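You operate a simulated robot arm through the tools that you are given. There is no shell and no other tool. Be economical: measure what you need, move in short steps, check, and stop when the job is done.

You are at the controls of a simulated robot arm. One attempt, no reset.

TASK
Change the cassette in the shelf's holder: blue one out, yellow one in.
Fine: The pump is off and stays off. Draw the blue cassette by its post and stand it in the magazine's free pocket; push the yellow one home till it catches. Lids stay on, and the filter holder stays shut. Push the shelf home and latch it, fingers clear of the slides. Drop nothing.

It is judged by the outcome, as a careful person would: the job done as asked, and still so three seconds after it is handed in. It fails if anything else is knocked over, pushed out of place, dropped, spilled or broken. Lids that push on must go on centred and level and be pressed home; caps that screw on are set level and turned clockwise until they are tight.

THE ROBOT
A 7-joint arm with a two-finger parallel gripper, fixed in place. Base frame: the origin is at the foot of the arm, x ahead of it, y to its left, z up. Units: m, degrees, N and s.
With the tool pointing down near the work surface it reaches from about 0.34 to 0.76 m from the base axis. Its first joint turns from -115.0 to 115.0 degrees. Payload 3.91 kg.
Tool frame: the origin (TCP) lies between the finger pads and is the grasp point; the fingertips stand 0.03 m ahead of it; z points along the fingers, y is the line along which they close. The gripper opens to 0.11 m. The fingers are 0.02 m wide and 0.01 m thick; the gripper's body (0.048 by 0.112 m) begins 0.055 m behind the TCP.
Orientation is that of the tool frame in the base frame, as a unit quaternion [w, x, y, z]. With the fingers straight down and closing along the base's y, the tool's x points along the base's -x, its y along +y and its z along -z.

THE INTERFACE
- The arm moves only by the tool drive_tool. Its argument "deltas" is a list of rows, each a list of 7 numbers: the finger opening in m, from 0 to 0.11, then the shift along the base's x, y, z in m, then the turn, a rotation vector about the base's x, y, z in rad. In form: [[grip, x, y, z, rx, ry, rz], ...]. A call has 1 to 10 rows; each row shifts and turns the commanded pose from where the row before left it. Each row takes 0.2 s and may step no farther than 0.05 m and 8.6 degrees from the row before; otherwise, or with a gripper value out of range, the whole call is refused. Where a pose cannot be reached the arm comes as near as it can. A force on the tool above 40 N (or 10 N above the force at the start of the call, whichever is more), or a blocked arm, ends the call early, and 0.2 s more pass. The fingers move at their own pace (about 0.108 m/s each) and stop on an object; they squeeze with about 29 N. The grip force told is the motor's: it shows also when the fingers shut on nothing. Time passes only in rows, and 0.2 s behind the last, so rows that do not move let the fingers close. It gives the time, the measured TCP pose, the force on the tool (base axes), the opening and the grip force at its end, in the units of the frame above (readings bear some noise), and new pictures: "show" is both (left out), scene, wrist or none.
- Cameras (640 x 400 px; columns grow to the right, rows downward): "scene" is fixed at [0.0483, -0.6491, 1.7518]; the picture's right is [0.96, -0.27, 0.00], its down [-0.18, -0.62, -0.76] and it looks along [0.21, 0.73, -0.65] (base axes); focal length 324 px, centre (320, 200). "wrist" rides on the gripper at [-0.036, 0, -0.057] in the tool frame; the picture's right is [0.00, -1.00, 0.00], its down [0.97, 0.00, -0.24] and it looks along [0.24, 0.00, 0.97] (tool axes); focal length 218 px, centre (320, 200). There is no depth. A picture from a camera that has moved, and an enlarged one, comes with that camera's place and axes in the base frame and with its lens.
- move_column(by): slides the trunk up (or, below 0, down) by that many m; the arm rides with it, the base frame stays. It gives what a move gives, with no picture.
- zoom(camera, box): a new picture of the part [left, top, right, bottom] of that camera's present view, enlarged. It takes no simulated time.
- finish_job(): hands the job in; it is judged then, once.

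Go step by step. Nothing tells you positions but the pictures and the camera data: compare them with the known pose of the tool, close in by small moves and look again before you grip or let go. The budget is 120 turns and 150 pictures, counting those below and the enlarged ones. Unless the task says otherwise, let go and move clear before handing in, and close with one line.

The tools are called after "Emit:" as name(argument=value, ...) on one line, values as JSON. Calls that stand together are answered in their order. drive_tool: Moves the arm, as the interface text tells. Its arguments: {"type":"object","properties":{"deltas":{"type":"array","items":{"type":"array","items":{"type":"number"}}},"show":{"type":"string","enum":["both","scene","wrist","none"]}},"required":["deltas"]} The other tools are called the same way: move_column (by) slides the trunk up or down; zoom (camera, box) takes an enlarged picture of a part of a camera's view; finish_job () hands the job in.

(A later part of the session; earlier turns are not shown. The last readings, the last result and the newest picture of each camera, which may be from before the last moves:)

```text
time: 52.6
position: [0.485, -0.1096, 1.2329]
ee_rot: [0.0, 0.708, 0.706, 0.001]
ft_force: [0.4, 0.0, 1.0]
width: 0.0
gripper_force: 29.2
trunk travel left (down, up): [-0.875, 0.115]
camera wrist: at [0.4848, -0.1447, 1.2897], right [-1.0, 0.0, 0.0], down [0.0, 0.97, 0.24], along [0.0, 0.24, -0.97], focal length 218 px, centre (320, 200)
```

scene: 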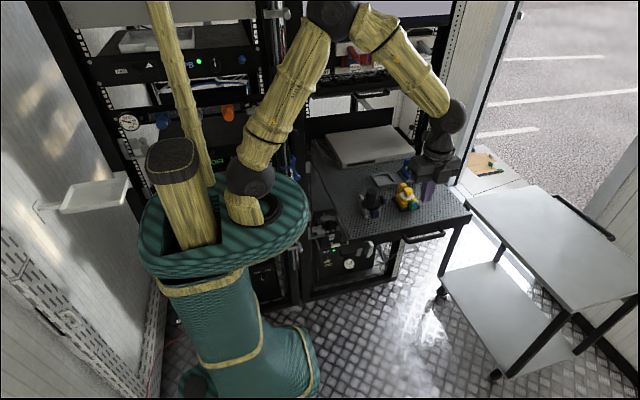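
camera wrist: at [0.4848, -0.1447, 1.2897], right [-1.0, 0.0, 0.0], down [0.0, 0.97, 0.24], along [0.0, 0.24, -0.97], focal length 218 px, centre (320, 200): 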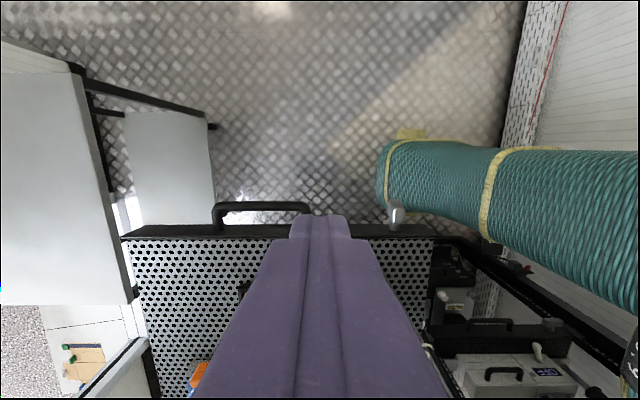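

I need a front view of the shelf. I'll back off toward −y and tilt the tool so the camera looks at the panel and latch.

Emit:
drive_tool(deltas=[[0, -0.01, -0.045, 0, 0.14, 0, 0], [0, -0.01, -0.045, 0, 0.14, 0, 0], [0, -0.01, -0.045, 0, 0.14, 0, 0], [0, 0, -0.045, 0, 0.14, 0, 0], [0, 0, -0.04, 0, 0.14, 0, 0], [0, 0, 0, 0, 0.1, 0, 0], [0, 0, 0, 0, 0, 0, 0]], show="wrist")

Emit:
zoom(camera="wrist", box=[160, 60, 480, 260])

```text
time: 54.2
position: [0.451, -0.3316, 1.2364]
ee_rot: [-0.276, 0.651, 0.651, 0.274]
ft_force: [-0.1, -0.2, 0.6]
width: 0.0
gripper_force: 28.9
trunk travel left (down, up): [-0.875, 0.115]
camera wrist: at [0.4514, -0.3969, 1.248], right [-1.0, 0.0, 0.0], down [0.0, 0.5, 0.86], along [0.0, 0.86, -0.5], focal length 218 px, centre (320, 200)
```

wrist: 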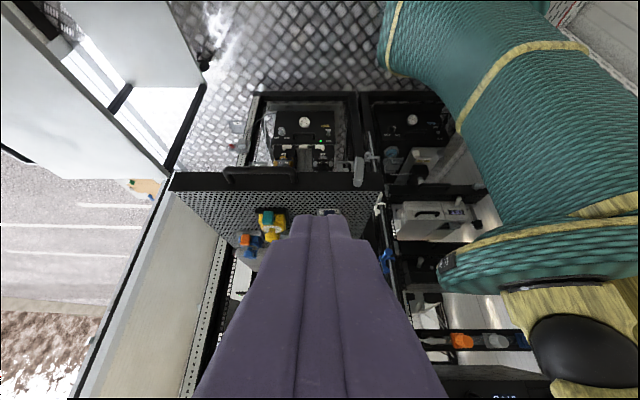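

```text
2.00 times, centred on (320, 160) of wrist
camera zoom: at [0.4514, -0.3969, 1.248], right [-1.0, 0.0, 0.0], down [0.0, 0.5, 0.86], along [0.0, 0.86, -0.5], focal length 436 px, centre (320, 280)
```

zoom: 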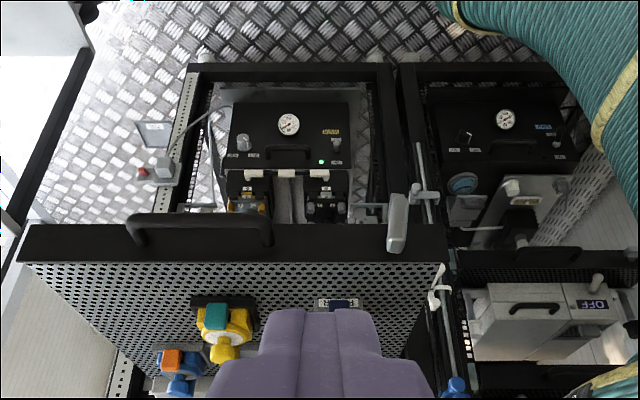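

The image is upside-down, but it shows the shelf drawn out of the rack with a grey lever on its front corner. I'll zoom in on the latch region.

Emit:
zoom(camera="wrist", box=[330, 130, 410, 230])

Emit:
zoom(camera="wrist", box=[230, 90, 390, 200])

```text
4.00 times, centred on (370, 180) of wrist
camera zoom: at [0.4514, -0.3969, 1.248], right [-1.0, 0.0, 0.0], down [0.0, 0.5, 0.86], along [0.0, 0.86, -0.5], focal length 873 px, centre (120, 280)
```

zoom: 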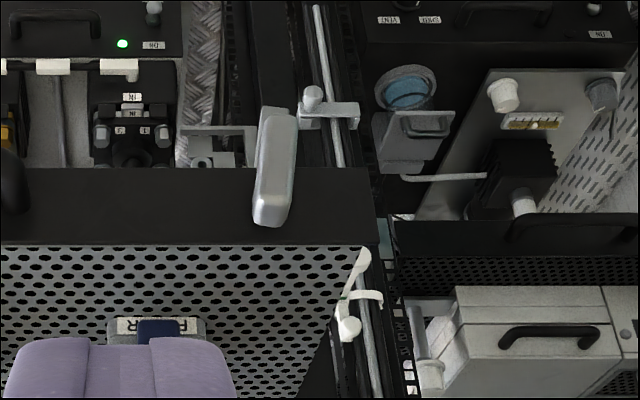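

```text
3.64 times, centred on (310, 145) of wrist
camera zoom: at [0.4514, -0.3969, 1.248], right [-1.0, 0.0, 0.0], down [0.0, 0.5, 0.86], along [0.0, 0.86, -0.5], focal length 794 px, centre (356, 400)
```

zoom: 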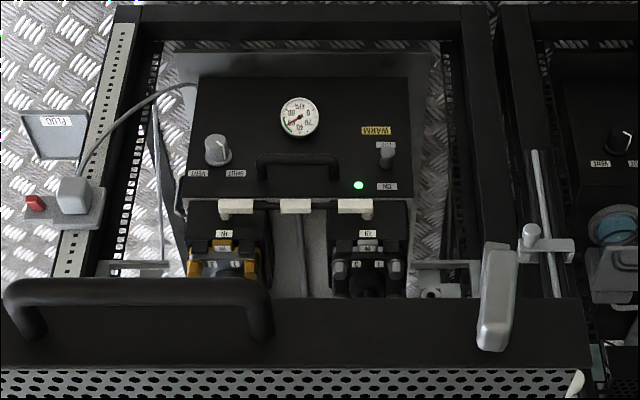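

The shelf's front panel is at y≈−0.02, z 0.964–1.011, while the rack front is near y≈0.4, so it's drawn out a long way. The handle spans x≈0.50–0.645 and the lever is near x≈0.375. I'll push with closed fingertips on the panel face around x≈0.45, keeping the tool tilted, and go to just in front of it now.

Emit:
drive_tool(deltas=[[0, 0, 0.02, -0.04, 0, 0, 0], [0, 0, 0.02, -0.04, 0, 0, 0], [0, 0, 0.025, -0.04, 0, 0, 0], [0, 0, 0.025, -0.04, 0, 0, 0], [0, 0, 0.03, -0.035, 0, 0, 0], [0, 0, 0.04, -0.03, 0, 0, 0], [0, 0, 0.04, 0, 0, 0, 0], [0, 0, 0, 0, 0, 0, 0]])

Emit:
zoom(camera="scene", box=[320, 170, 480, 270])

```text
time: 56.0
position: [0.4532, -0.1311, 1.0067]
ee_rot: [-0.276, 0.651, 0.651, 0.275]
ft_force: [0.2, -0.1, 0.6]
width: 0.0002
gripper_force: 29.2
trunk travel left (down, up): [-0.875, 0.115]
camera wrist: at [0.4535, -0.1973, 1.0202], right [-1.0, 0.0, 0.0], down [0.0, 0.5, 0.86], along [0.0, 0.86, -0.5], focal length 218 px, centre (320, 200)
```

scene: 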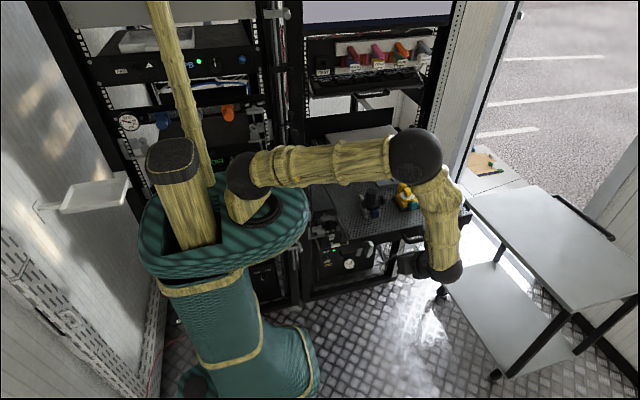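
wrist: 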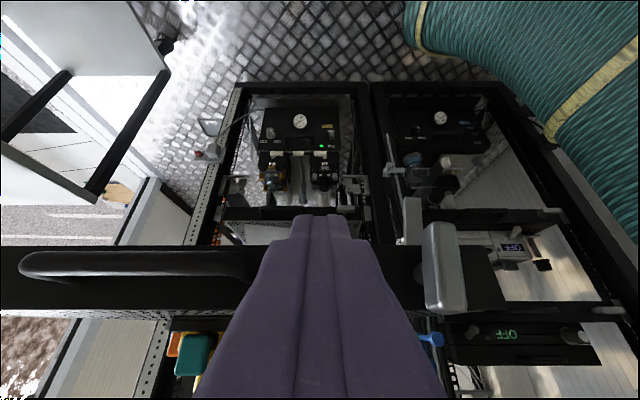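

```text
4.00 times, centred on (400, 220) of scene
camera zoom: at [0.0483, -0.6491, 1.7518], right [0.96, -0.27, 0.0], down [-0.18, -0.62, -0.76], along [0.21, 0.73, -0.65], focal length 1295 px, centre (0, 120)
```

zoom: 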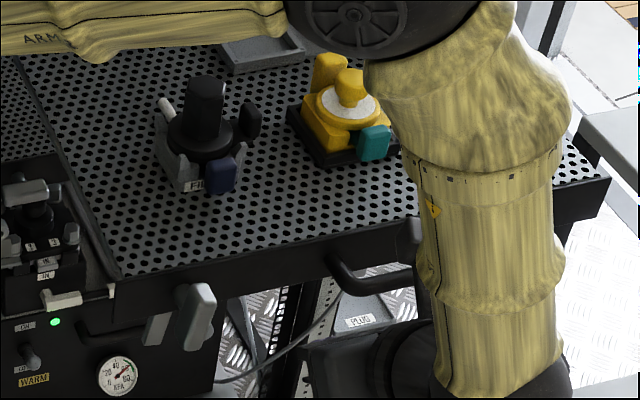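

Emit:
zoom(camera="wrist", box=[340, 140, 500, 320])

Emit:
zoom(camera="wrist", box=[180, 90, 400, 250])

```text
2.22 times, centred on (420, 230) of wrist
camera zoom: at [0.4535, -0.1973, 1.0202], right [-1.0, 0.0, 0.0], down [0.0, 0.5, 0.86], along [0.0, 0.86, -0.5], focal length 485 px, centre (98, 133)
```

zoom: 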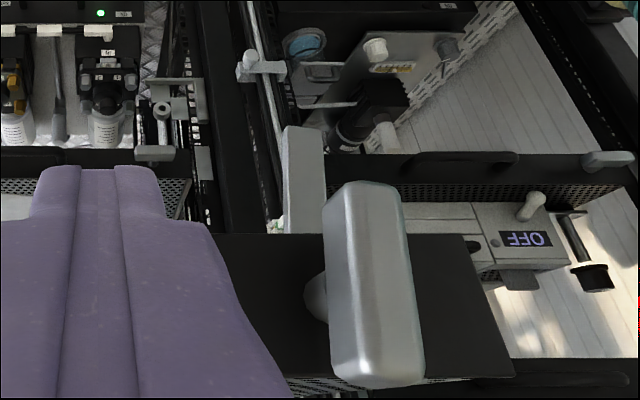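

```text
2.50 times, centred on (290, 170) of wrist
camera zoom: at [0.4535, -0.1973, 1.0202], right [-1.0, 0.0, 0.0], down [0.0, 0.5, 0.86], along [0.0, 0.86, -0.5], focal length 546 px, centre (395, 275)
```

zoom: 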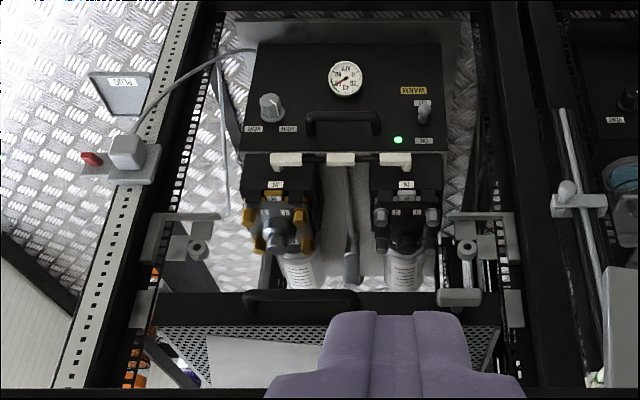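

Emit:
zoom(camera="wrist", box=[320, 160, 370, 220])

Emit:
zoom(camera="wrist", box=[410, 190, 580, 260])

```text
6.67 times, centred on (345, 190) of wrist
camera zoom: at [0.4535, -0.1973, 1.0202], right [-1.0, 0.0, 0.0], down [0.0, 0.5, 0.86], along [0.0, 0.86, -0.5], focal length 1455 px, centre (153, 267)
```

zoom: 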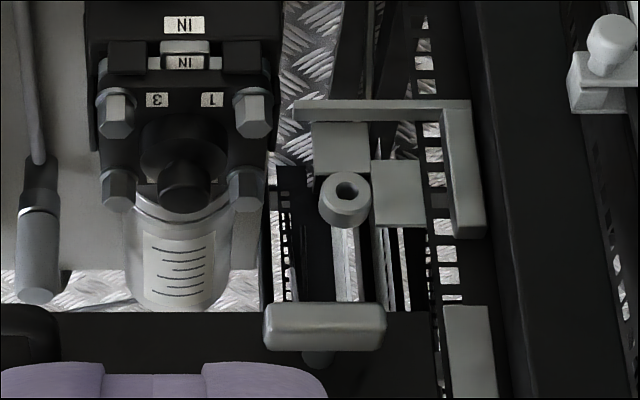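

```text
3.76 times, centred on (495, 225) of wrist
camera zoom: at [0.4535, -0.1973, 1.0202], right [-1.0, 0.0, 0.0], down [0.0, 0.5, 0.86], along [0.0, 0.86, -0.5], focal length 822 px, centre (-339, 106)
```

zoom: 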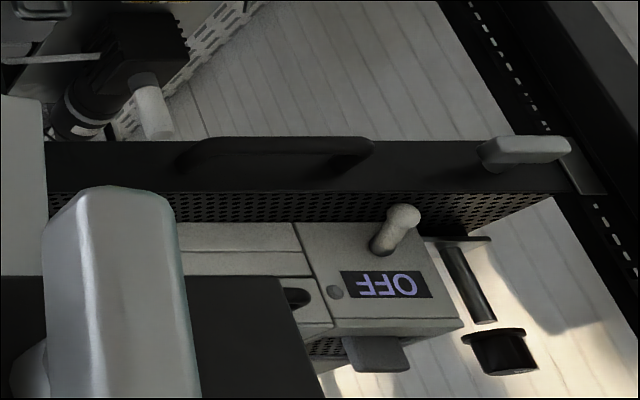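

Latched shelves nearby have their lever lying horizontal, so that's the reference. I'll now advance to touch the panel.

Emit:
drive_tool(deltas=[[0, 0, 0.03, -0.002, 0, 0, 0], [0, 0, 0.025, 0, 0, 0, 0], [0, 0, 0.01, 0, 0, 0, 0], [0, 0, 0.01, 0, 0, 0, 0], [0, 0, 0.01, 0, 0, 0, 0], [0, 0, 0, 0, 0, 0, 0]])

Emit:
zoom(camera="scene", box=[320, 170, 480, 270])

```text
time: 57.4
position: [0.4568, -0.0456, 1.0057]
ee_rot: [-0.277, 0.651, 0.651, 0.275]
ft_force: [-0.7, -1.1, -0.8]
width: 0.0
gripper_force: 29.0
trunk travel left (down, up): [-0.875, 0.115]
camera wrist: at [0.4553, -0.1104, 1.0198], right [-1.0, 0.0, 0.0], down [0.0, 0.5, 0.86], along [0.0, 0.86, -0.5], focal length 218 px, centre (320, 200)
```

scene: 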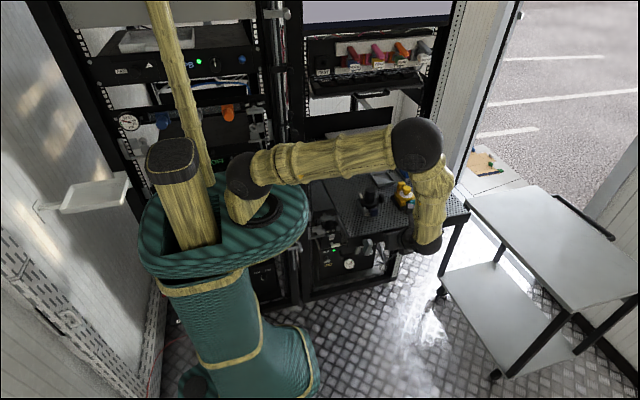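
wrist: 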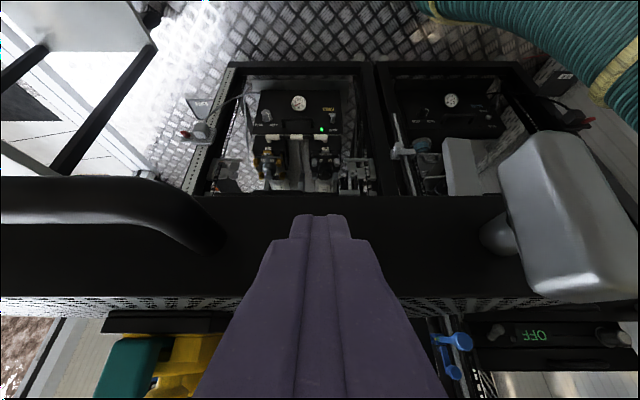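

```text
4.00 times, centred on (400, 220) of scene
camera zoom: at [0.0483, -0.6491, 1.7518], right [0.96, -0.27, 0.0], down [-0.18, -0.62, -0.76], along [0.21, 0.73, -0.65], focal length 1295 px, centre (0, 120)
```

zoom: 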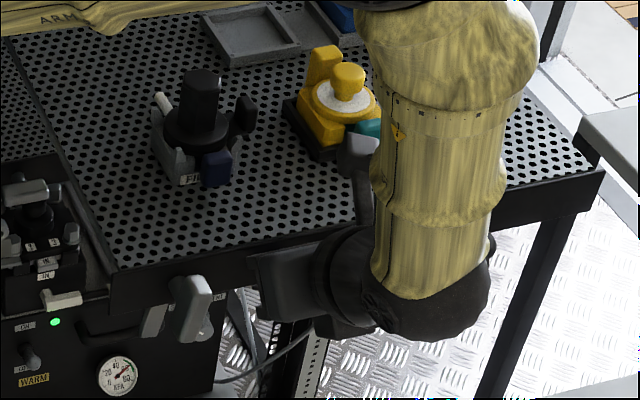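

The shelf is already moving easily, at about 1 N. I'll continue pushing slowly and watch the arm's clearance to the things on the shelf.

Emit:
drive_tool(deltas=[[0, 0, 0.01, 0, 0, 0, 0], [0, 0, 0.012, 0, 0, 0, 0], [0, 0, 0.012, 0, 0, 0, 0], [0, 0, 0.012, 0, 0, 0, 0], [0, 0, 0.008, 0, 0, 0, 0], [0, 0, 0, 0, 0, 0, 0]], show="scene")

Emit:
zoom(camera="scene", box=[300, 130, 480, 270])

```text
time: 58.8
position: [0.4548, 0.0097, 1.0048]
ee_rot: [-0.275, 0.652, 0.651, 0.275]
ft_force: [0.7, -2.6, 0.6]
width: 0.0
gripper_force: 29.3
trunk travel left (down, up): [-0.875, 0.115]
```

scene: 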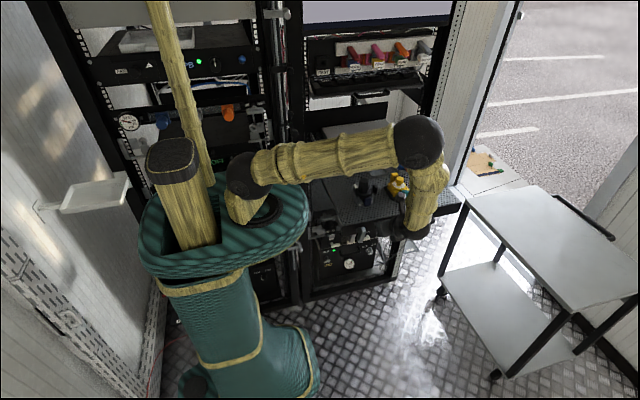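

```text
2.86 times, centred on (390, 200) of scene
camera zoom: at [0.0483, -0.6491, 1.7518], right [0.96, -0.27, 0.0], down [-0.18, -0.62, -0.76], along [0.21, 0.73, -0.65], focal length 925 px, centre (120, 200)
```

zoom: 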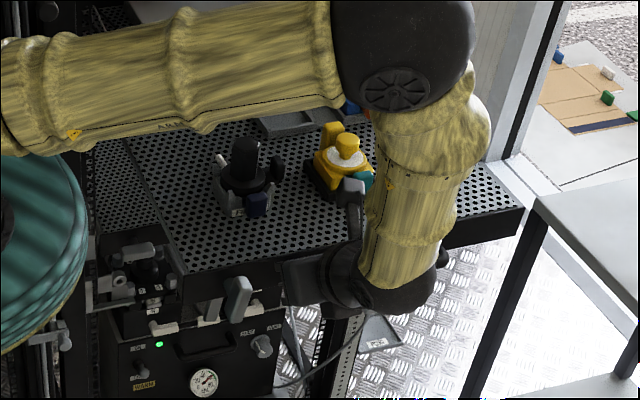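

Emit:
drive_tool(deltas=[[0, 0, 0.012, 0, 0, 0, 0], [0, 0, 0.012, 0, 0, 0, 0], [0, 0, 0.012, 0, 0, 0, 0], [0, 0, 0.012, 0, 0, 0, 0], [0, 0, 0.012, 0, 0, 0, 0], [0, 0, 0.01, 0, 0, 0, 0], [0, 0, 0, 0, 0, 0, 0]], show="scene")

Emit:
zoom(camera="scene", box=[300, 90, 480, 230])

```text
time: 60.4
position: [0.4552, 0.0805, 1.0049]
ee_rot: [-0.276, 0.651, 0.652, 0.275]
ft_force: [0.4, -0.8, 0.3]
width: 0.0001
gripper_force: 29.1
trunk travel left (down, up): [-0.875, 0.115]
```

scene: 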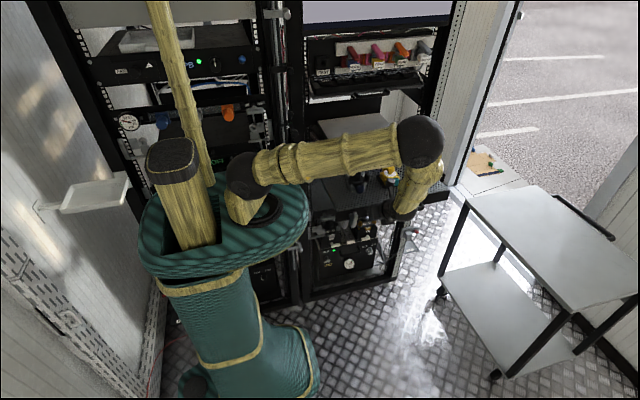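

```text
2.86 times, centred on (390, 160) of scene
camera zoom: at [0.0483, -0.6491, 1.7518], right [0.96, -0.27, 0.0], down [-0.18, -0.62, -0.76], along [0.21, 0.73, -0.65], focal length 925 px, centre (120, 314)
```

zoom: 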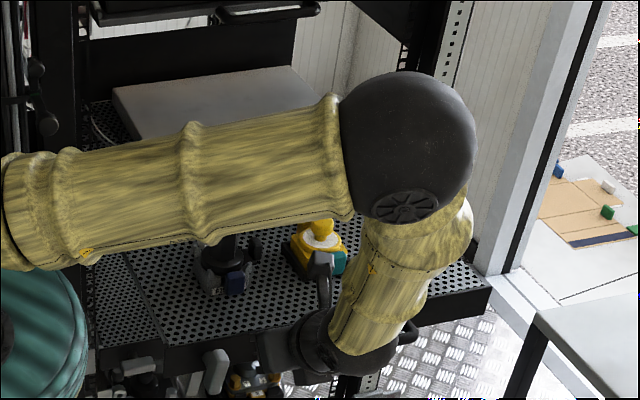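

The shelf slides freely at under 3 N, and the arm stays above and clear. I'll continue.

Emit:
drive_tool(deltas=[[0, 0, 0.012, 0, 0, 0, 0], [0, 0, 0.012, 0, 0, 0, 0], [0, 0, 0.012, 0, 0, 0, 0], [0, 0, 0.012, 0, 0, 0, 0], [0, 0, 0.012, 0, 0, 0, 0], [0, 0, 0.012, 0, 0, 0, 0], [0, 0, 0, 0, 0, 0, 0]])

Emit:
zoom(camera="scene", box=[290, 90, 470, 230])

```text
time: 62.0
position: [0.4555, 0.1534, 1.006]
ee_rot: [-0.276, 0.651, 0.651, 0.275]
ft_force: [-0.6, 0.1, -0.7]
width: 0.0
gripper_force: 29.4
trunk travel left (down, up): [-0.875, 0.115]
camera wrist: at [0.4555, 0.087, 1.0187], right [-1.0, 0.0, 0.0], down [0.0, 0.5, 0.86], along [0.0, 0.86, -0.5], focal length 218 px, centre (320, 200)
```

scene: 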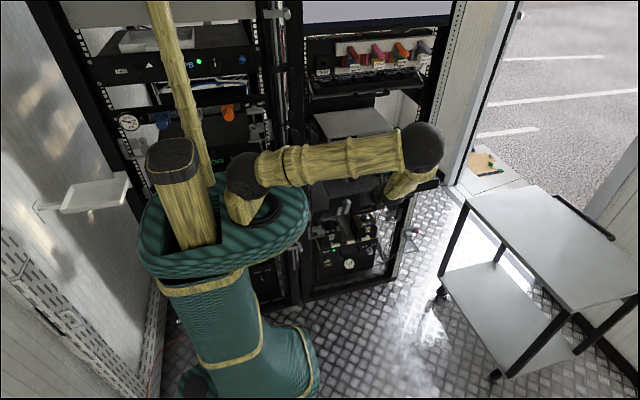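
wrist: 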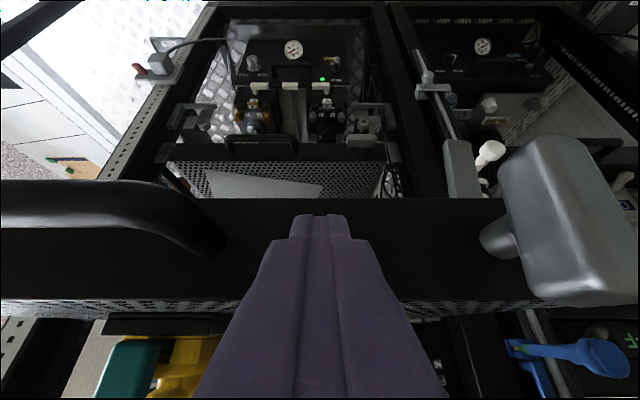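

```text
2.86 times, centred on (380, 160) of scene
camera zoom: at [0.0483, -0.6491, 1.7518], right [0.96, -0.27, 0.0], down [-0.18, -0.62, -0.76], along [0.21, 0.73, -0.65], focal length 925 px, centre (149, 314)
```

zoom: 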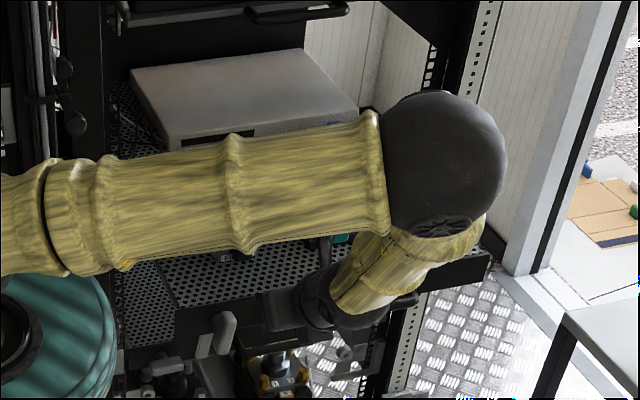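

Emit:
drive_tool(deltas=[[0, 0, 0.012, 0, 0, 0, 0], [0, 0, 0.012, 0, 0, 0, 0], [0, 0, 0.012, 0, 0, 0, 0], [0, 0, 0.012, 0, 0, 0, 0], [0, 0, 0.012, 0, 0, 0, 0], [0, 0, 0, 0, 0, 0, 0]])

Emit:
zoom(camera="scene", box=[290, 90, 470, 230])

```text
time: 63.4
position: [0.4555, 0.2103, 1.0059]
ee_rot: [-0.276, 0.651, 0.651, 0.275]
ft_force: [-0.1, 0.5, 0.3]
width: 0.0
gripper_force: 29.0
trunk travel left (down, up): [-0.875, 0.115]
camera wrist: at [0.4559, 0.1451, 1.0188], right [-1.0, 0.0, 0.0], down [0.0, 0.5, 0.86], along [0.0, 0.86, -0.5], focal length 218 px, centre (320, 200)
```

scene: 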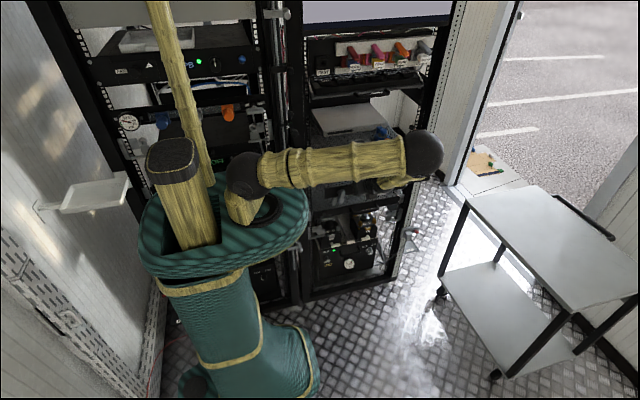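
wrist: 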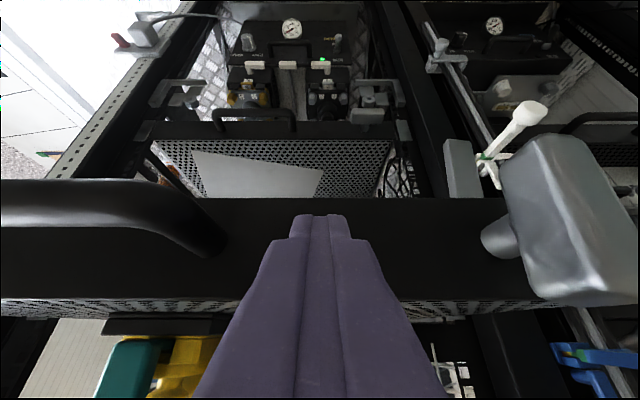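

```text
2.86 times, centred on (380, 160) of scene
camera zoom: at [0.0483, -0.6491, 1.7518], right [0.96, -0.27, 0.0], down [-0.18, -0.62, -0.76], along [0.21, 0.73, -0.65], focal length 925 px, centre (149, 314)
```

zoom: 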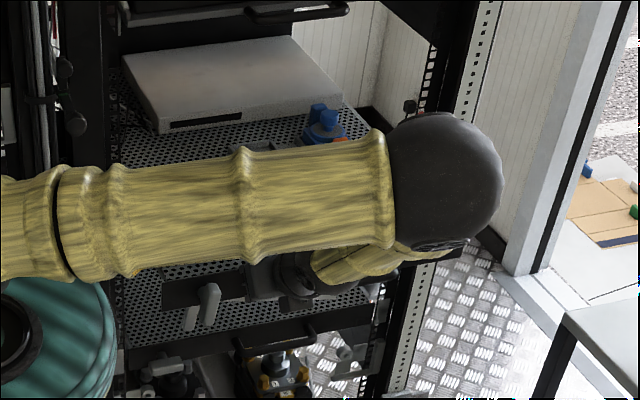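

Emit:
drive_tool(deltas=[[0, 0, 0.012, 0, 0, 0, 0], [0, 0, 0.012, 0, 0, 0, 0], [0, 0, 0.012, 0, 0, 0, 0], [0, 0, 0.012, 0, 0, 0, 0], [0, 0, 0.012, 0, 0, 0, 0], [0, 0, 0, 0, 0, 0, 0]])

Emit:
zoom(camera="scene", box=[290, 90, 470, 230])

Emit:
zoom(camera="wrist", box=[340, 60, 640, 360])

```text
time: 64.8
position: [0.4529, 0.2717, 1.0051]
ee_rot: [-0.276, 0.65, 0.652, 0.275]
ft_force: [0.0, 0.0, 0.4]
width: 0.0002
gripper_force: 29.0
trunk travel left (down, up): [-0.875, 0.115]
camera wrist: at [0.4527, 0.2071, 1.0186], right [-1.0, 0.0, 0.0], down [0.0, 0.5, 0.86], along [0.0, 0.86, -0.5], focal length 218 px, centre (320, 200)
```

scene: 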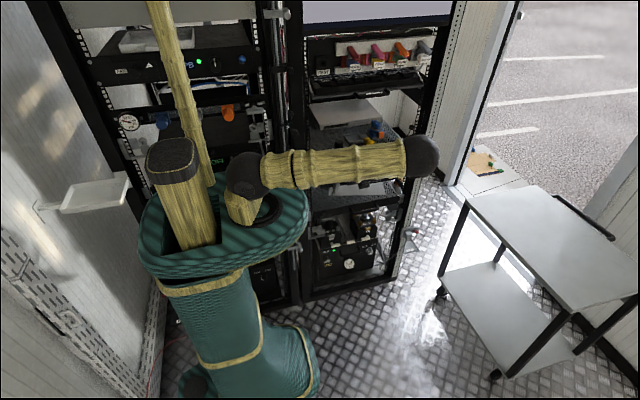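
wrist: 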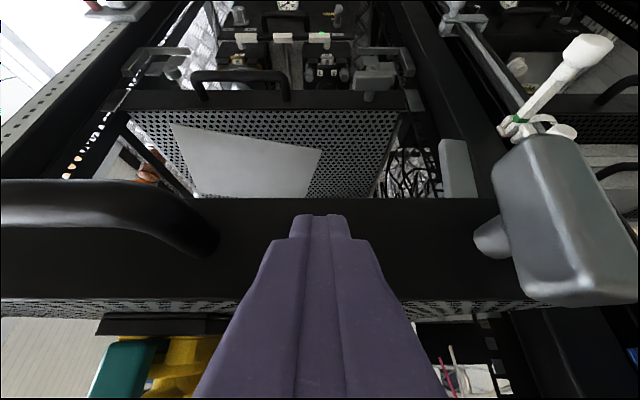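

```text
2.86 times, centred on (380, 160) of scene
camera zoom: at [0.0483, -0.6491, 1.7518], right [0.96, -0.27, 0.0], down [-0.18, -0.62, -0.76], along [0.21, 0.73, -0.65], focal length 925 px, centre (149, 314)
```

zoom: 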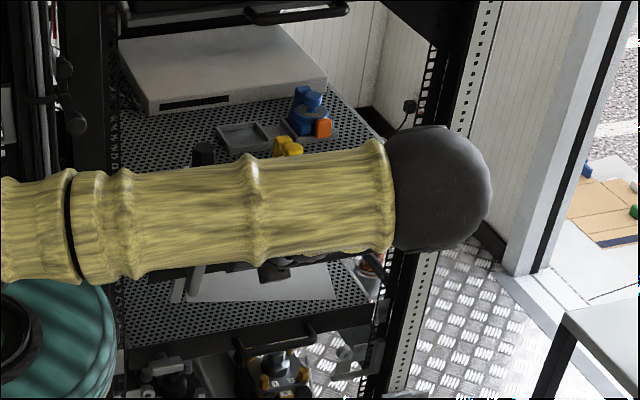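

```text
1.33 times, centred on (490, 210) of wrist
camera zoom: at [0.4527, 0.2071, 1.0186], right [-1.0, 0.0, 0.0], down [0.0, 0.5, 0.86], along [0.0, 0.86, -0.5], focal length 291 px, centre (93, 187)
```

zoom: 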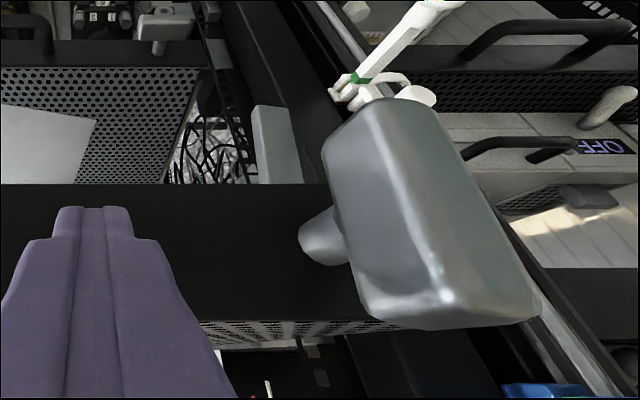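

Emit:
drive_tool(deltas=[[0, 0, 0.012, 0, 0, 0, 0], [0, 0, 0.012, 0, 0, 0, 0], [0, 0, 0.012, 0, 0, 0, 0], [0, 0, 0.01, 0, 0, 0, 0], [0, 0, 0, 0, 0, 0, 0]])

Emit:
zoom(camera="scene", box=[290, 90, 470, 230])

```text
time: 66.0
position: [0.454, 0.3184, 1.0068]
ee_rot: [-0.276, 0.651, 0.651, 0.275]
ft_force: [0.6, -0.1, 0.2]
width: 0.0
gripper_force: 28.9
trunk travel left (down, up): [-0.875, 0.115]
camera wrist: at [0.454, 0.2523, 1.0191], right [-1.0, 0.0, 0.0], down [0.0, 0.5, 0.86], along [0.0, 0.86, -0.5], focal length 218 px, centre (320, 200)
```

scene: 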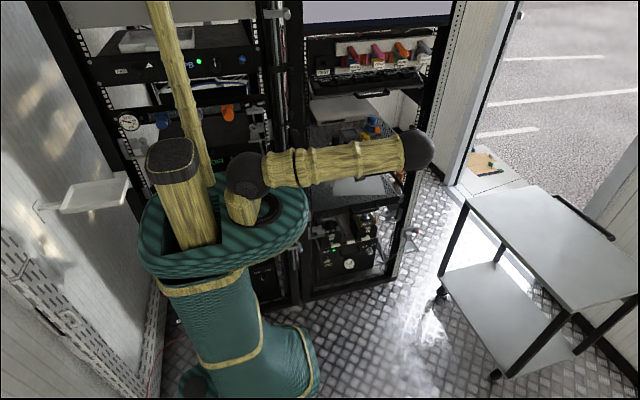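
wrist: 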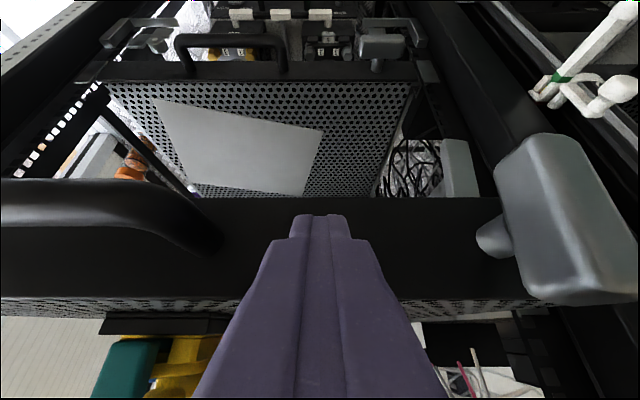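

```text
2.86 times, centred on (380, 160) of scene
camera zoom: at [0.0483, -0.6491, 1.7518], right [0.96, -0.27, 0.0], down [-0.18, -0.62, -0.76], along [0.21, 0.73, -0.65], focal length 925 px, centre (149, 314)
```

zoom: 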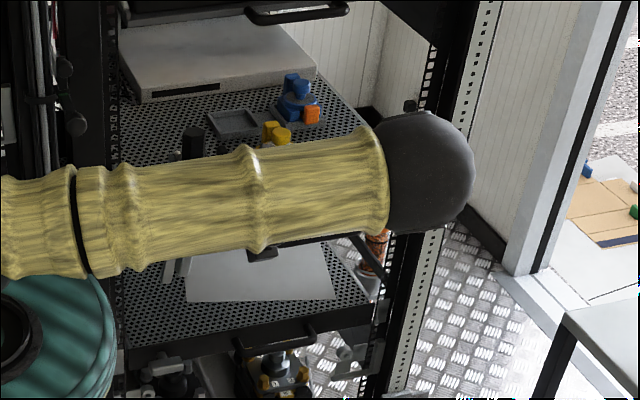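

Emit:
drive_tool(deltas=[[0, 0, 0.012, 0, 0, 0, 0], [0, 0, 0.012, 0, 0, 0, 0], [0, 0, 0.01, 0, 0, 0, 0], [0, 0, 0.008, 0, 0, 0, 0], [0, 0, 0, 0, 0, 0, 0]])

Emit:
zoom(camera="wrist", box=[340, 60, 640, 360])

```text
time: 67.2
position: [0.4529, 0.3603, 1.0054]
ee_rot: [-0.276, 0.652, 0.651, 0.275]
ft_force: [0.3, 0.0, -0.4]
width: 0.0
gripper_force: 29.1
trunk travel left (down, up): [-0.875, 0.115]
camera wrist: at [0.4537, 0.2947, 1.0191], right [-1.0, 0.0, 0.0], down [0.0, 0.5, 0.86], along [0.0, 0.86, -0.5], focal length 218 px, centre (320, 200)
```

scene: 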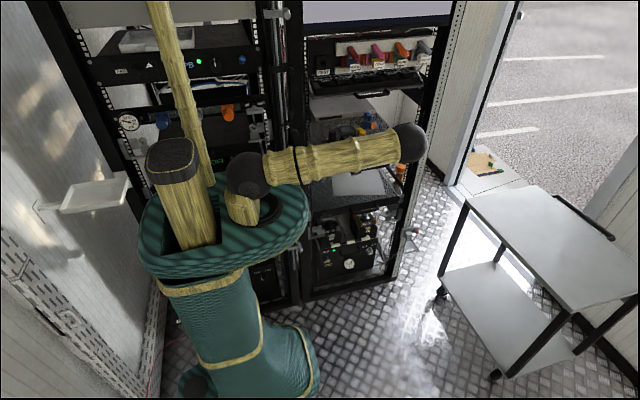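
wrist: 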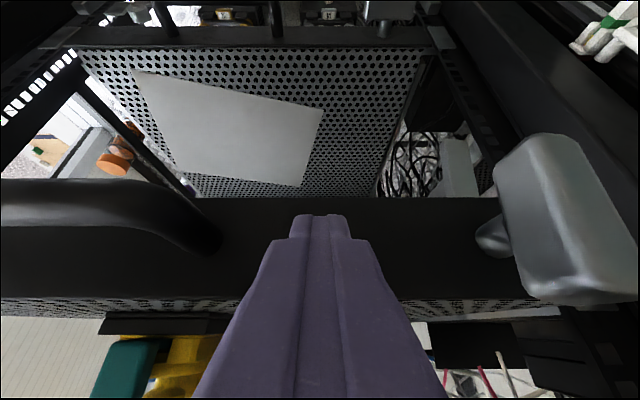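

```text
1.33 times, centred on (490, 210) of wrist
camera zoom: at [0.4537, 0.2947, 1.0191], right [-1.0, 0.0, 0.0], down [0.0, 0.5, 0.86], along [0.0, 0.86, -0.5], focal length 291 px, centre (93, 187)
```

zoom: 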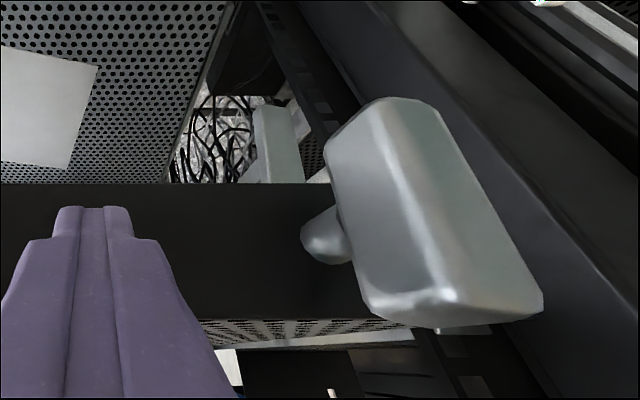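

Still moving freely and getting close to the post. I'll make smaller pushes now.

Emit:
drive_tool(deltas=[[0, 0, 0.008, 0, 0, 0, 0], [0, 0, 0.006, 0, 0, 0, 0], [0, 0, 0.006, 0, 0, 0, 0], [0, 0, 0, 0, 0, 0, 0]], show="wrist")

```text
time: 68.2
position: [0.4531, 0.38, 1.0064]
ee_rot: [-0.276, 0.652, 0.651, 0.276]
ft_force: [0.3, -1.5, 0.1]
width: 0.0
gripper_force: 28.7
trunk travel left (down, up): [-0.875, 0.115]
camera wrist: at [0.4534, 0.3151, 1.0198], right [-1.0, 0.0, 0.0], down [0.0, 0.5, 0.86], along [0.0, 0.86, -0.5], focal length 218 px, centre (320, 200)
```

wrist: 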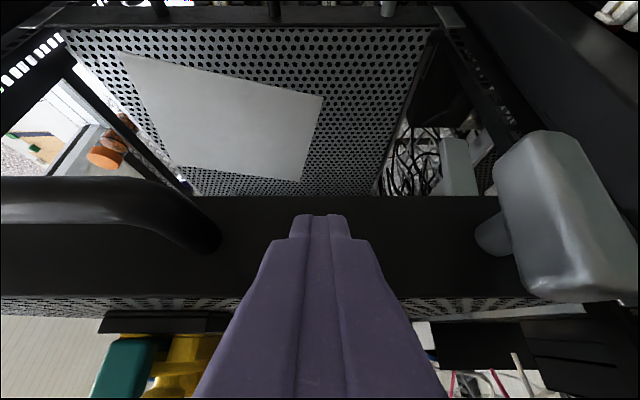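

Emit:
drive_tool(deltas=[[0, 0, 0.005, 0, 0, 0, 0], [0, 0, 0.005, 0, 0, 0, 0], [0, 0, 0.005, 0, 0, 0, 0], [0, 0, 0, 0, 0, 0, 0]], show="wrist")

```text
time: 69.2
position: [0.4555, 0.3955, 1.0076]
ee_rot: [-0.276, 0.651, 0.651, 0.275]
ft_force: [0.7, -2.1, -0.2]
width: 0.0
gripper_force: 29.1
trunk travel left (down, up): [-0.875, 0.115]
camera wrist: at [0.4546, 0.3302, 1.0198], right [-1.0, 0.0, 0.0], down [0.0, 0.5, 0.86], along [0.0, 0.86, -0.5], focal length 218 px, centre (320, 200)
```

wrist: 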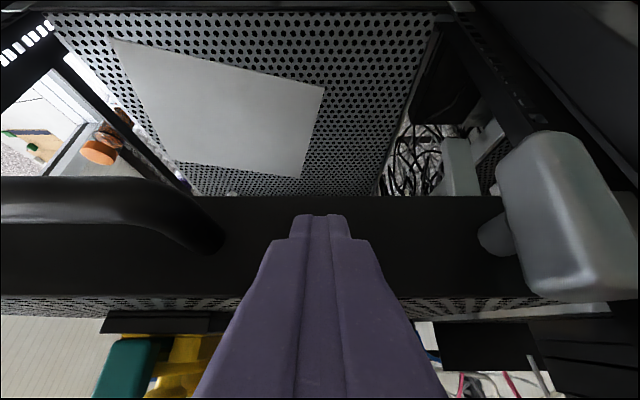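

Emit:
drive_tool(deltas=[[0, 0, 0.005, 0, 0, 0, 0], [0, 0, 0.005, 0, 0, 0, 0], [0, 0, 0.005, 0, 0, 0, 0], [0, 0, 0.005, 0, 0, 0, 0], [0, 0, 0, 0, 0, 0, 0]])

Emit:
zoom(camera="scene", box=[280, 70, 460, 230])

```text
time: 69.9
position: [0.457, 0.3959, 1.004]
ee_rot: [-0.27, 0.656, 0.65, 0.274]
ft_force: [-2.2, -25.0, 7.6]
width: 0.0001
gripper_force: 29.4
trunk travel left (down, up): [-0.875, 0.115]
stopped in row 3: the force on the tool passed its limit (the readings are from after the stop); the commanded pose is now the measured one
camera wrist: at [0.4558, 0.3312, 1.0177], right [-1.0, 0.01, 0.0], down [0.0, 0.51, 0.86], along [0.01, 0.86, -0.51], focal length 218 px, centre (320, 200)
```

scene: 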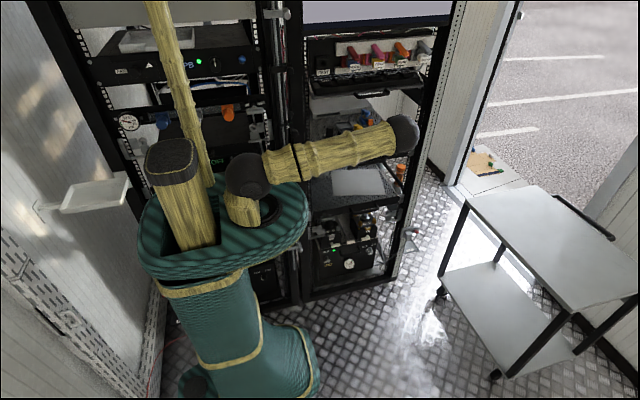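
wrist: 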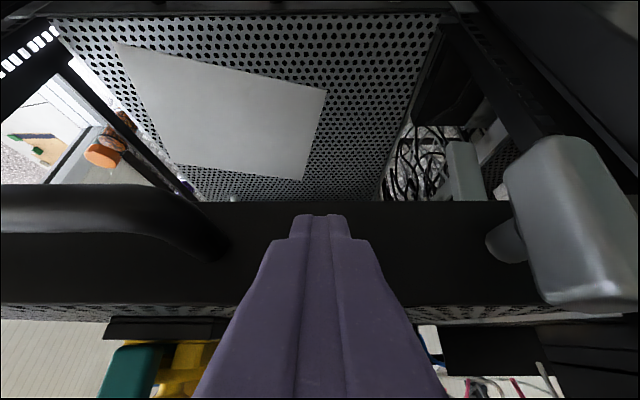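

```text
2.50 times, centred on (370, 150) of scene
camera zoom: at [0.0483, -0.6491, 1.7518], right [0.96, -0.27, 0.0], down [-0.18, -0.62, -0.76], along [0.21, 0.73, -0.65], focal length 809 px, centre (195, 325)
```

zoom: 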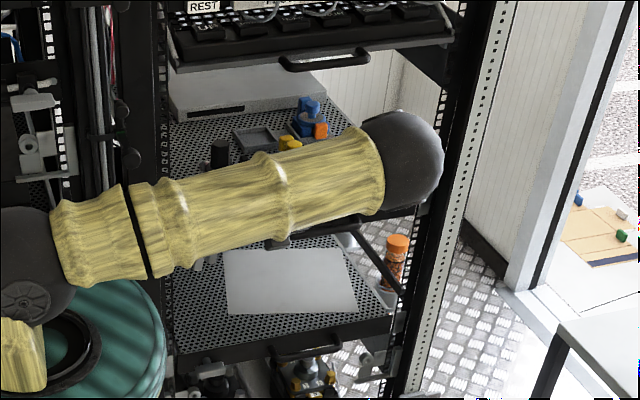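

The shelf hit a firm stop at about 25 N with the panel at y≈0.418, so it's home. I'll back off to look at the lever and post.

Emit:
drive_tool(deltas=[[0, 0, -0.02, 0, 0, 0, 0], [0, -0.01, -0.035, 0, 0, 0, 0], [0, -0.02, -0.035, 0.005, 0, 0, 0], [0, -0.02, -0.035, 0.005, 0, 0, 0], [0, -0.02, -0.03, 0.01, 0, 0, 0], [0, 0, 0, 0, 0, 0, 0]])

Emit:
zoom(camera="wrist", box=[220, 60, 480, 260])

Emit:
zoom(camera="scene", box=[290, 130, 420, 230])

```text
time: 71.3
position: [0.3834, 0.2488, 1.026]
ee_rot: [-0.273, 0.654, 0.65, 0.273]
ft_force: [-0.2, 0.3, 0.2]
width: 0.0
gripper_force: 28.7
trunk travel left (down, up): [-0.875, 0.115]
camera wrist: at [0.383, 0.1838, 1.0384], right [-1.0, 0.0, 0.0], down [0.0, 0.51, 0.86], along [0.0, 0.86, -0.51], focal length 218 px, centre (320, 200)
```

scene: 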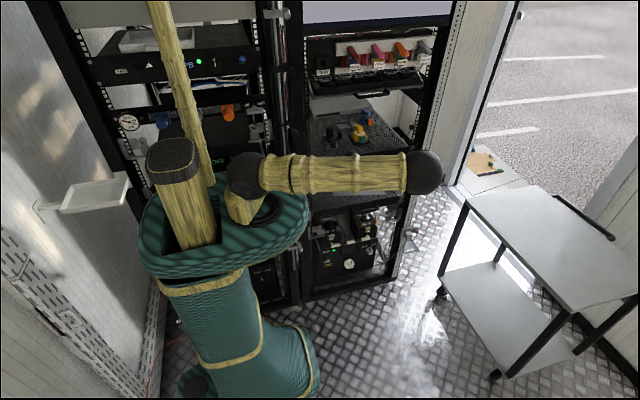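
wrist: 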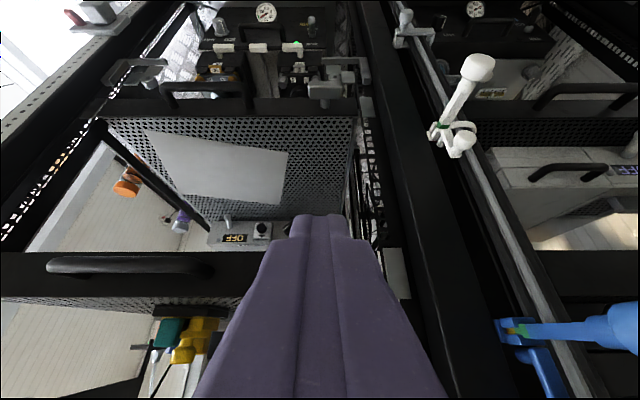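

```text
2.00 times, centred on (350, 160) of wrist
camera zoom: at [0.383, 0.1838, 1.0384], right [-1.0, 0.0, 0.0], down [0.0, 0.51, 0.86], along [0.0, 0.86, -0.51], focal length 436 px, centre (260, 280)
```

zoom: 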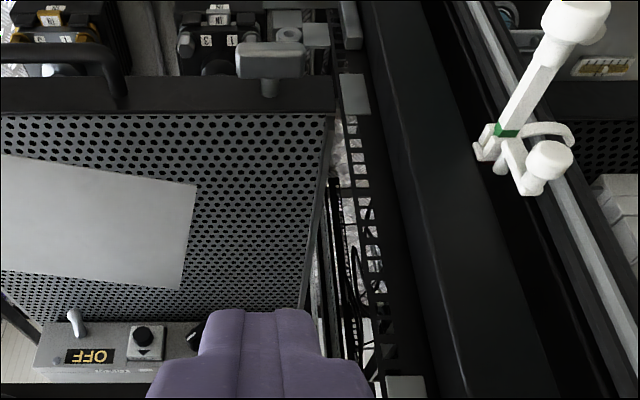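

```text
4.00 times, centred on (355, 180) of scene
camera zoom: at [0.0483, -0.6491, 1.7518], right [0.96, -0.27, 0.0], down [-0.18, -0.62, -0.76], along [0.21, 0.73, -0.65], focal length 1295 px, centre (180, 280)
```

zoom: 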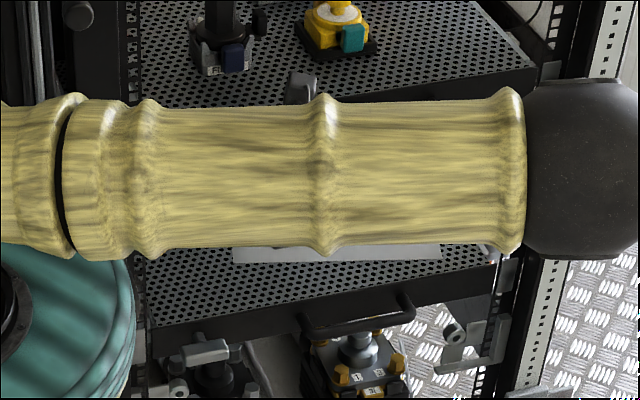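

The neighbouring latched lever lies horizontal, beside a keeper plate on the post. I'll shift so our lever isn't hidden by the fingers, and measure it.

Emit:
drive_tool(deltas=[[0, 0.03, -0.01, 0, 0, 0, 0], [0, 0.03, -0.01, 0, 0, 0, 0], [0, 0.02, -0.01, 0, 0, 0, 0], [0, 0, 0, 0, 0, 0, 0]], show="wrist")

Emit:
zoom(camera="wrist", box=[340, 170, 480, 290])

Emit:
zoom(camera="wrist", box=[300, 70, 400, 150])

```text
time: 72.3
position: [0.4643, 0.2159, 1.0223]
ee_rot: [-0.273, 0.654, 0.65, 0.273]
ft_force: [0.8, 0.2, 0.0]
width: 0.0002
gripper_force: 28.9
trunk travel left (down, up): [-0.875, 0.115]
camera wrist: at [0.465, 0.15, 1.0375], right [-1.0, 0.0, 0.0], down [0.0, 0.51, 0.86], along [0.0, 0.86, -0.51], focal length 218 px, centre (320, 200)
```

wrist: 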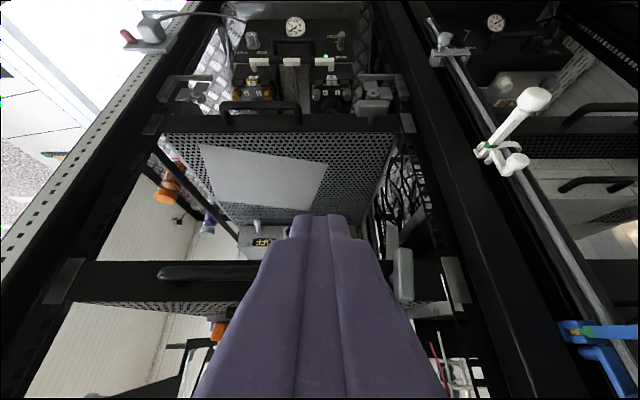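

```text
3.33 times, centred on (410, 230) of wrist
camera zoom: at [0.465, 0.15, 1.0375], right [-1.0, 0.0, 0.0], down [0.0, 0.51, 0.86], along [0.0, 0.86, -0.51], focal length 728 px, centre (20, 100)
```

zoom: 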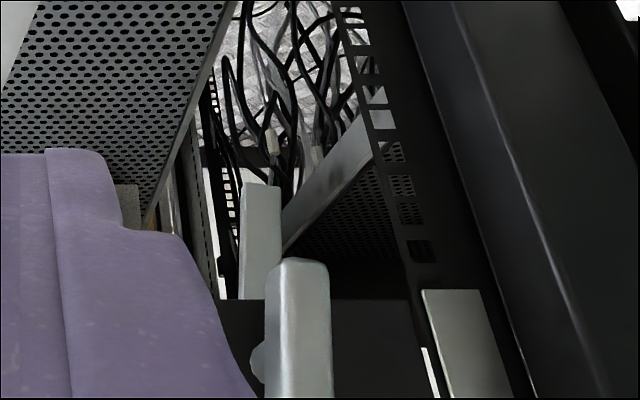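

```text
5.00 times, centred on (350, 110) of wrist
camera zoom: at [0.465, 0.15, 1.0375], right [-1.0, 0.0, 0.0], down [0.0, 0.51, 0.86], along [0.0, 0.86, -0.51], focal length 1091 px, centre (170, 650)
```

zoom: 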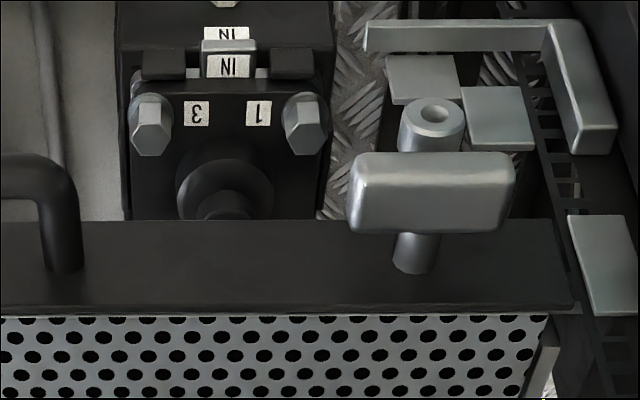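

Our lever is vertical with its hub at about (0.377, z 0.99). An inner tongue points down behind the panel. Turning it clockwise, seen from the front, brings the tongue behind the −x post. I'll push the lever's top end toward +x and then down, starting from its −x side.

Emit:
drive_tool(deltas=[[0, -0.03, 0.01, 0.02, 0, 0, 0], [0, -0.03, 0.02, 0.018, 0, 0, 0], [0, -0.03, 0.025, 0, 0, 0, 0], [0, -0.026, 0.03, 0, 0, 0, 0], [0, 0, 0.02, 0, 0, 0, 0], [0, 0, 0, 0, 0, 0, 0]])

Emit:
zoom(camera="wrist", box=[240, 150, 420, 280])

Emit:
zoom(camera="scene", box=[290, 130, 420, 230])

```text
time: 73.7
position: [0.3513, 0.3241, 1.0605]
ee_rot: [-0.272, 0.655, 0.65, 0.273]
ft_force: [-0.1, 0.3, 0.4]
width: 0.0
gripper_force: 29.1
trunk travel left (down, up): [-0.875, 0.115]
camera wrist: at [0.3513, 0.2591, 1.0734], right [-1.0, 0.01, 0.0], down [0.0, 0.51, 0.86], along [0.0, 0.86, -0.51], focal length 218 px, centre (320, 200)
```

scene: 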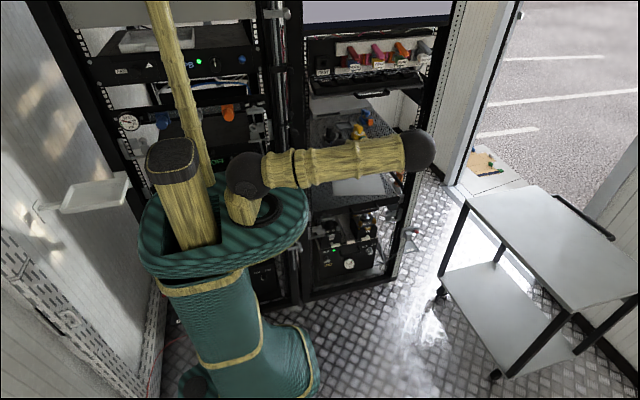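
wrist: 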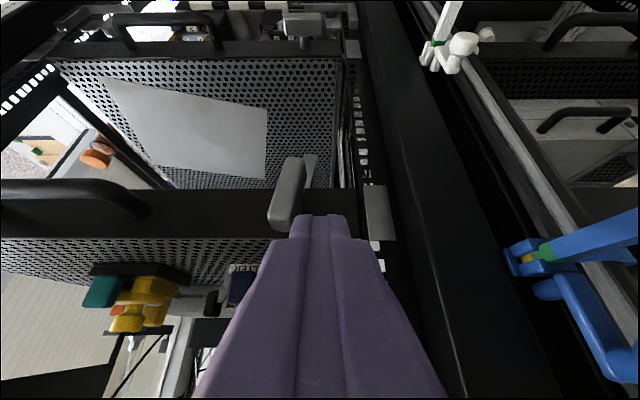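

```text
3.08 times, centred on (330, 215) of wrist
camera zoom: at [0.3513, 0.2591, 1.0734], right [-1.0, 0.01, 0.0], down [0.0, 0.51, 0.86], along [0.0, 0.86, -0.51], focal length 672 px, centre (289, 154)
```

zoom: 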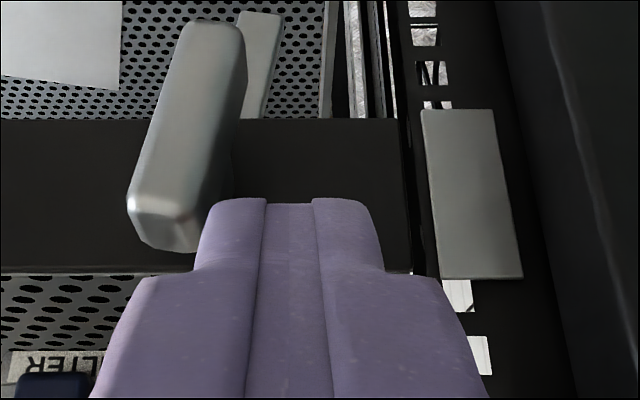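

```text
4.00 times, centred on (355, 180) of scene
camera zoom: at [0.0483, -0.6491, 1.7518], right [0.96, -0.27, 0.0], down [-0.18, -0.62, -0.76], along [0.21, 0.73, -0.65], focal length 1295 px, centre (180, 280)
```

zoom: 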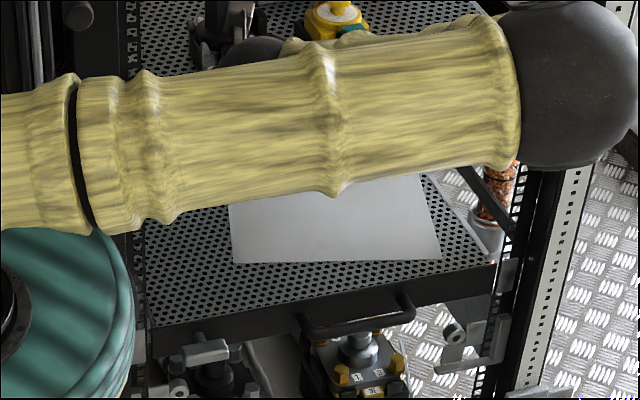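

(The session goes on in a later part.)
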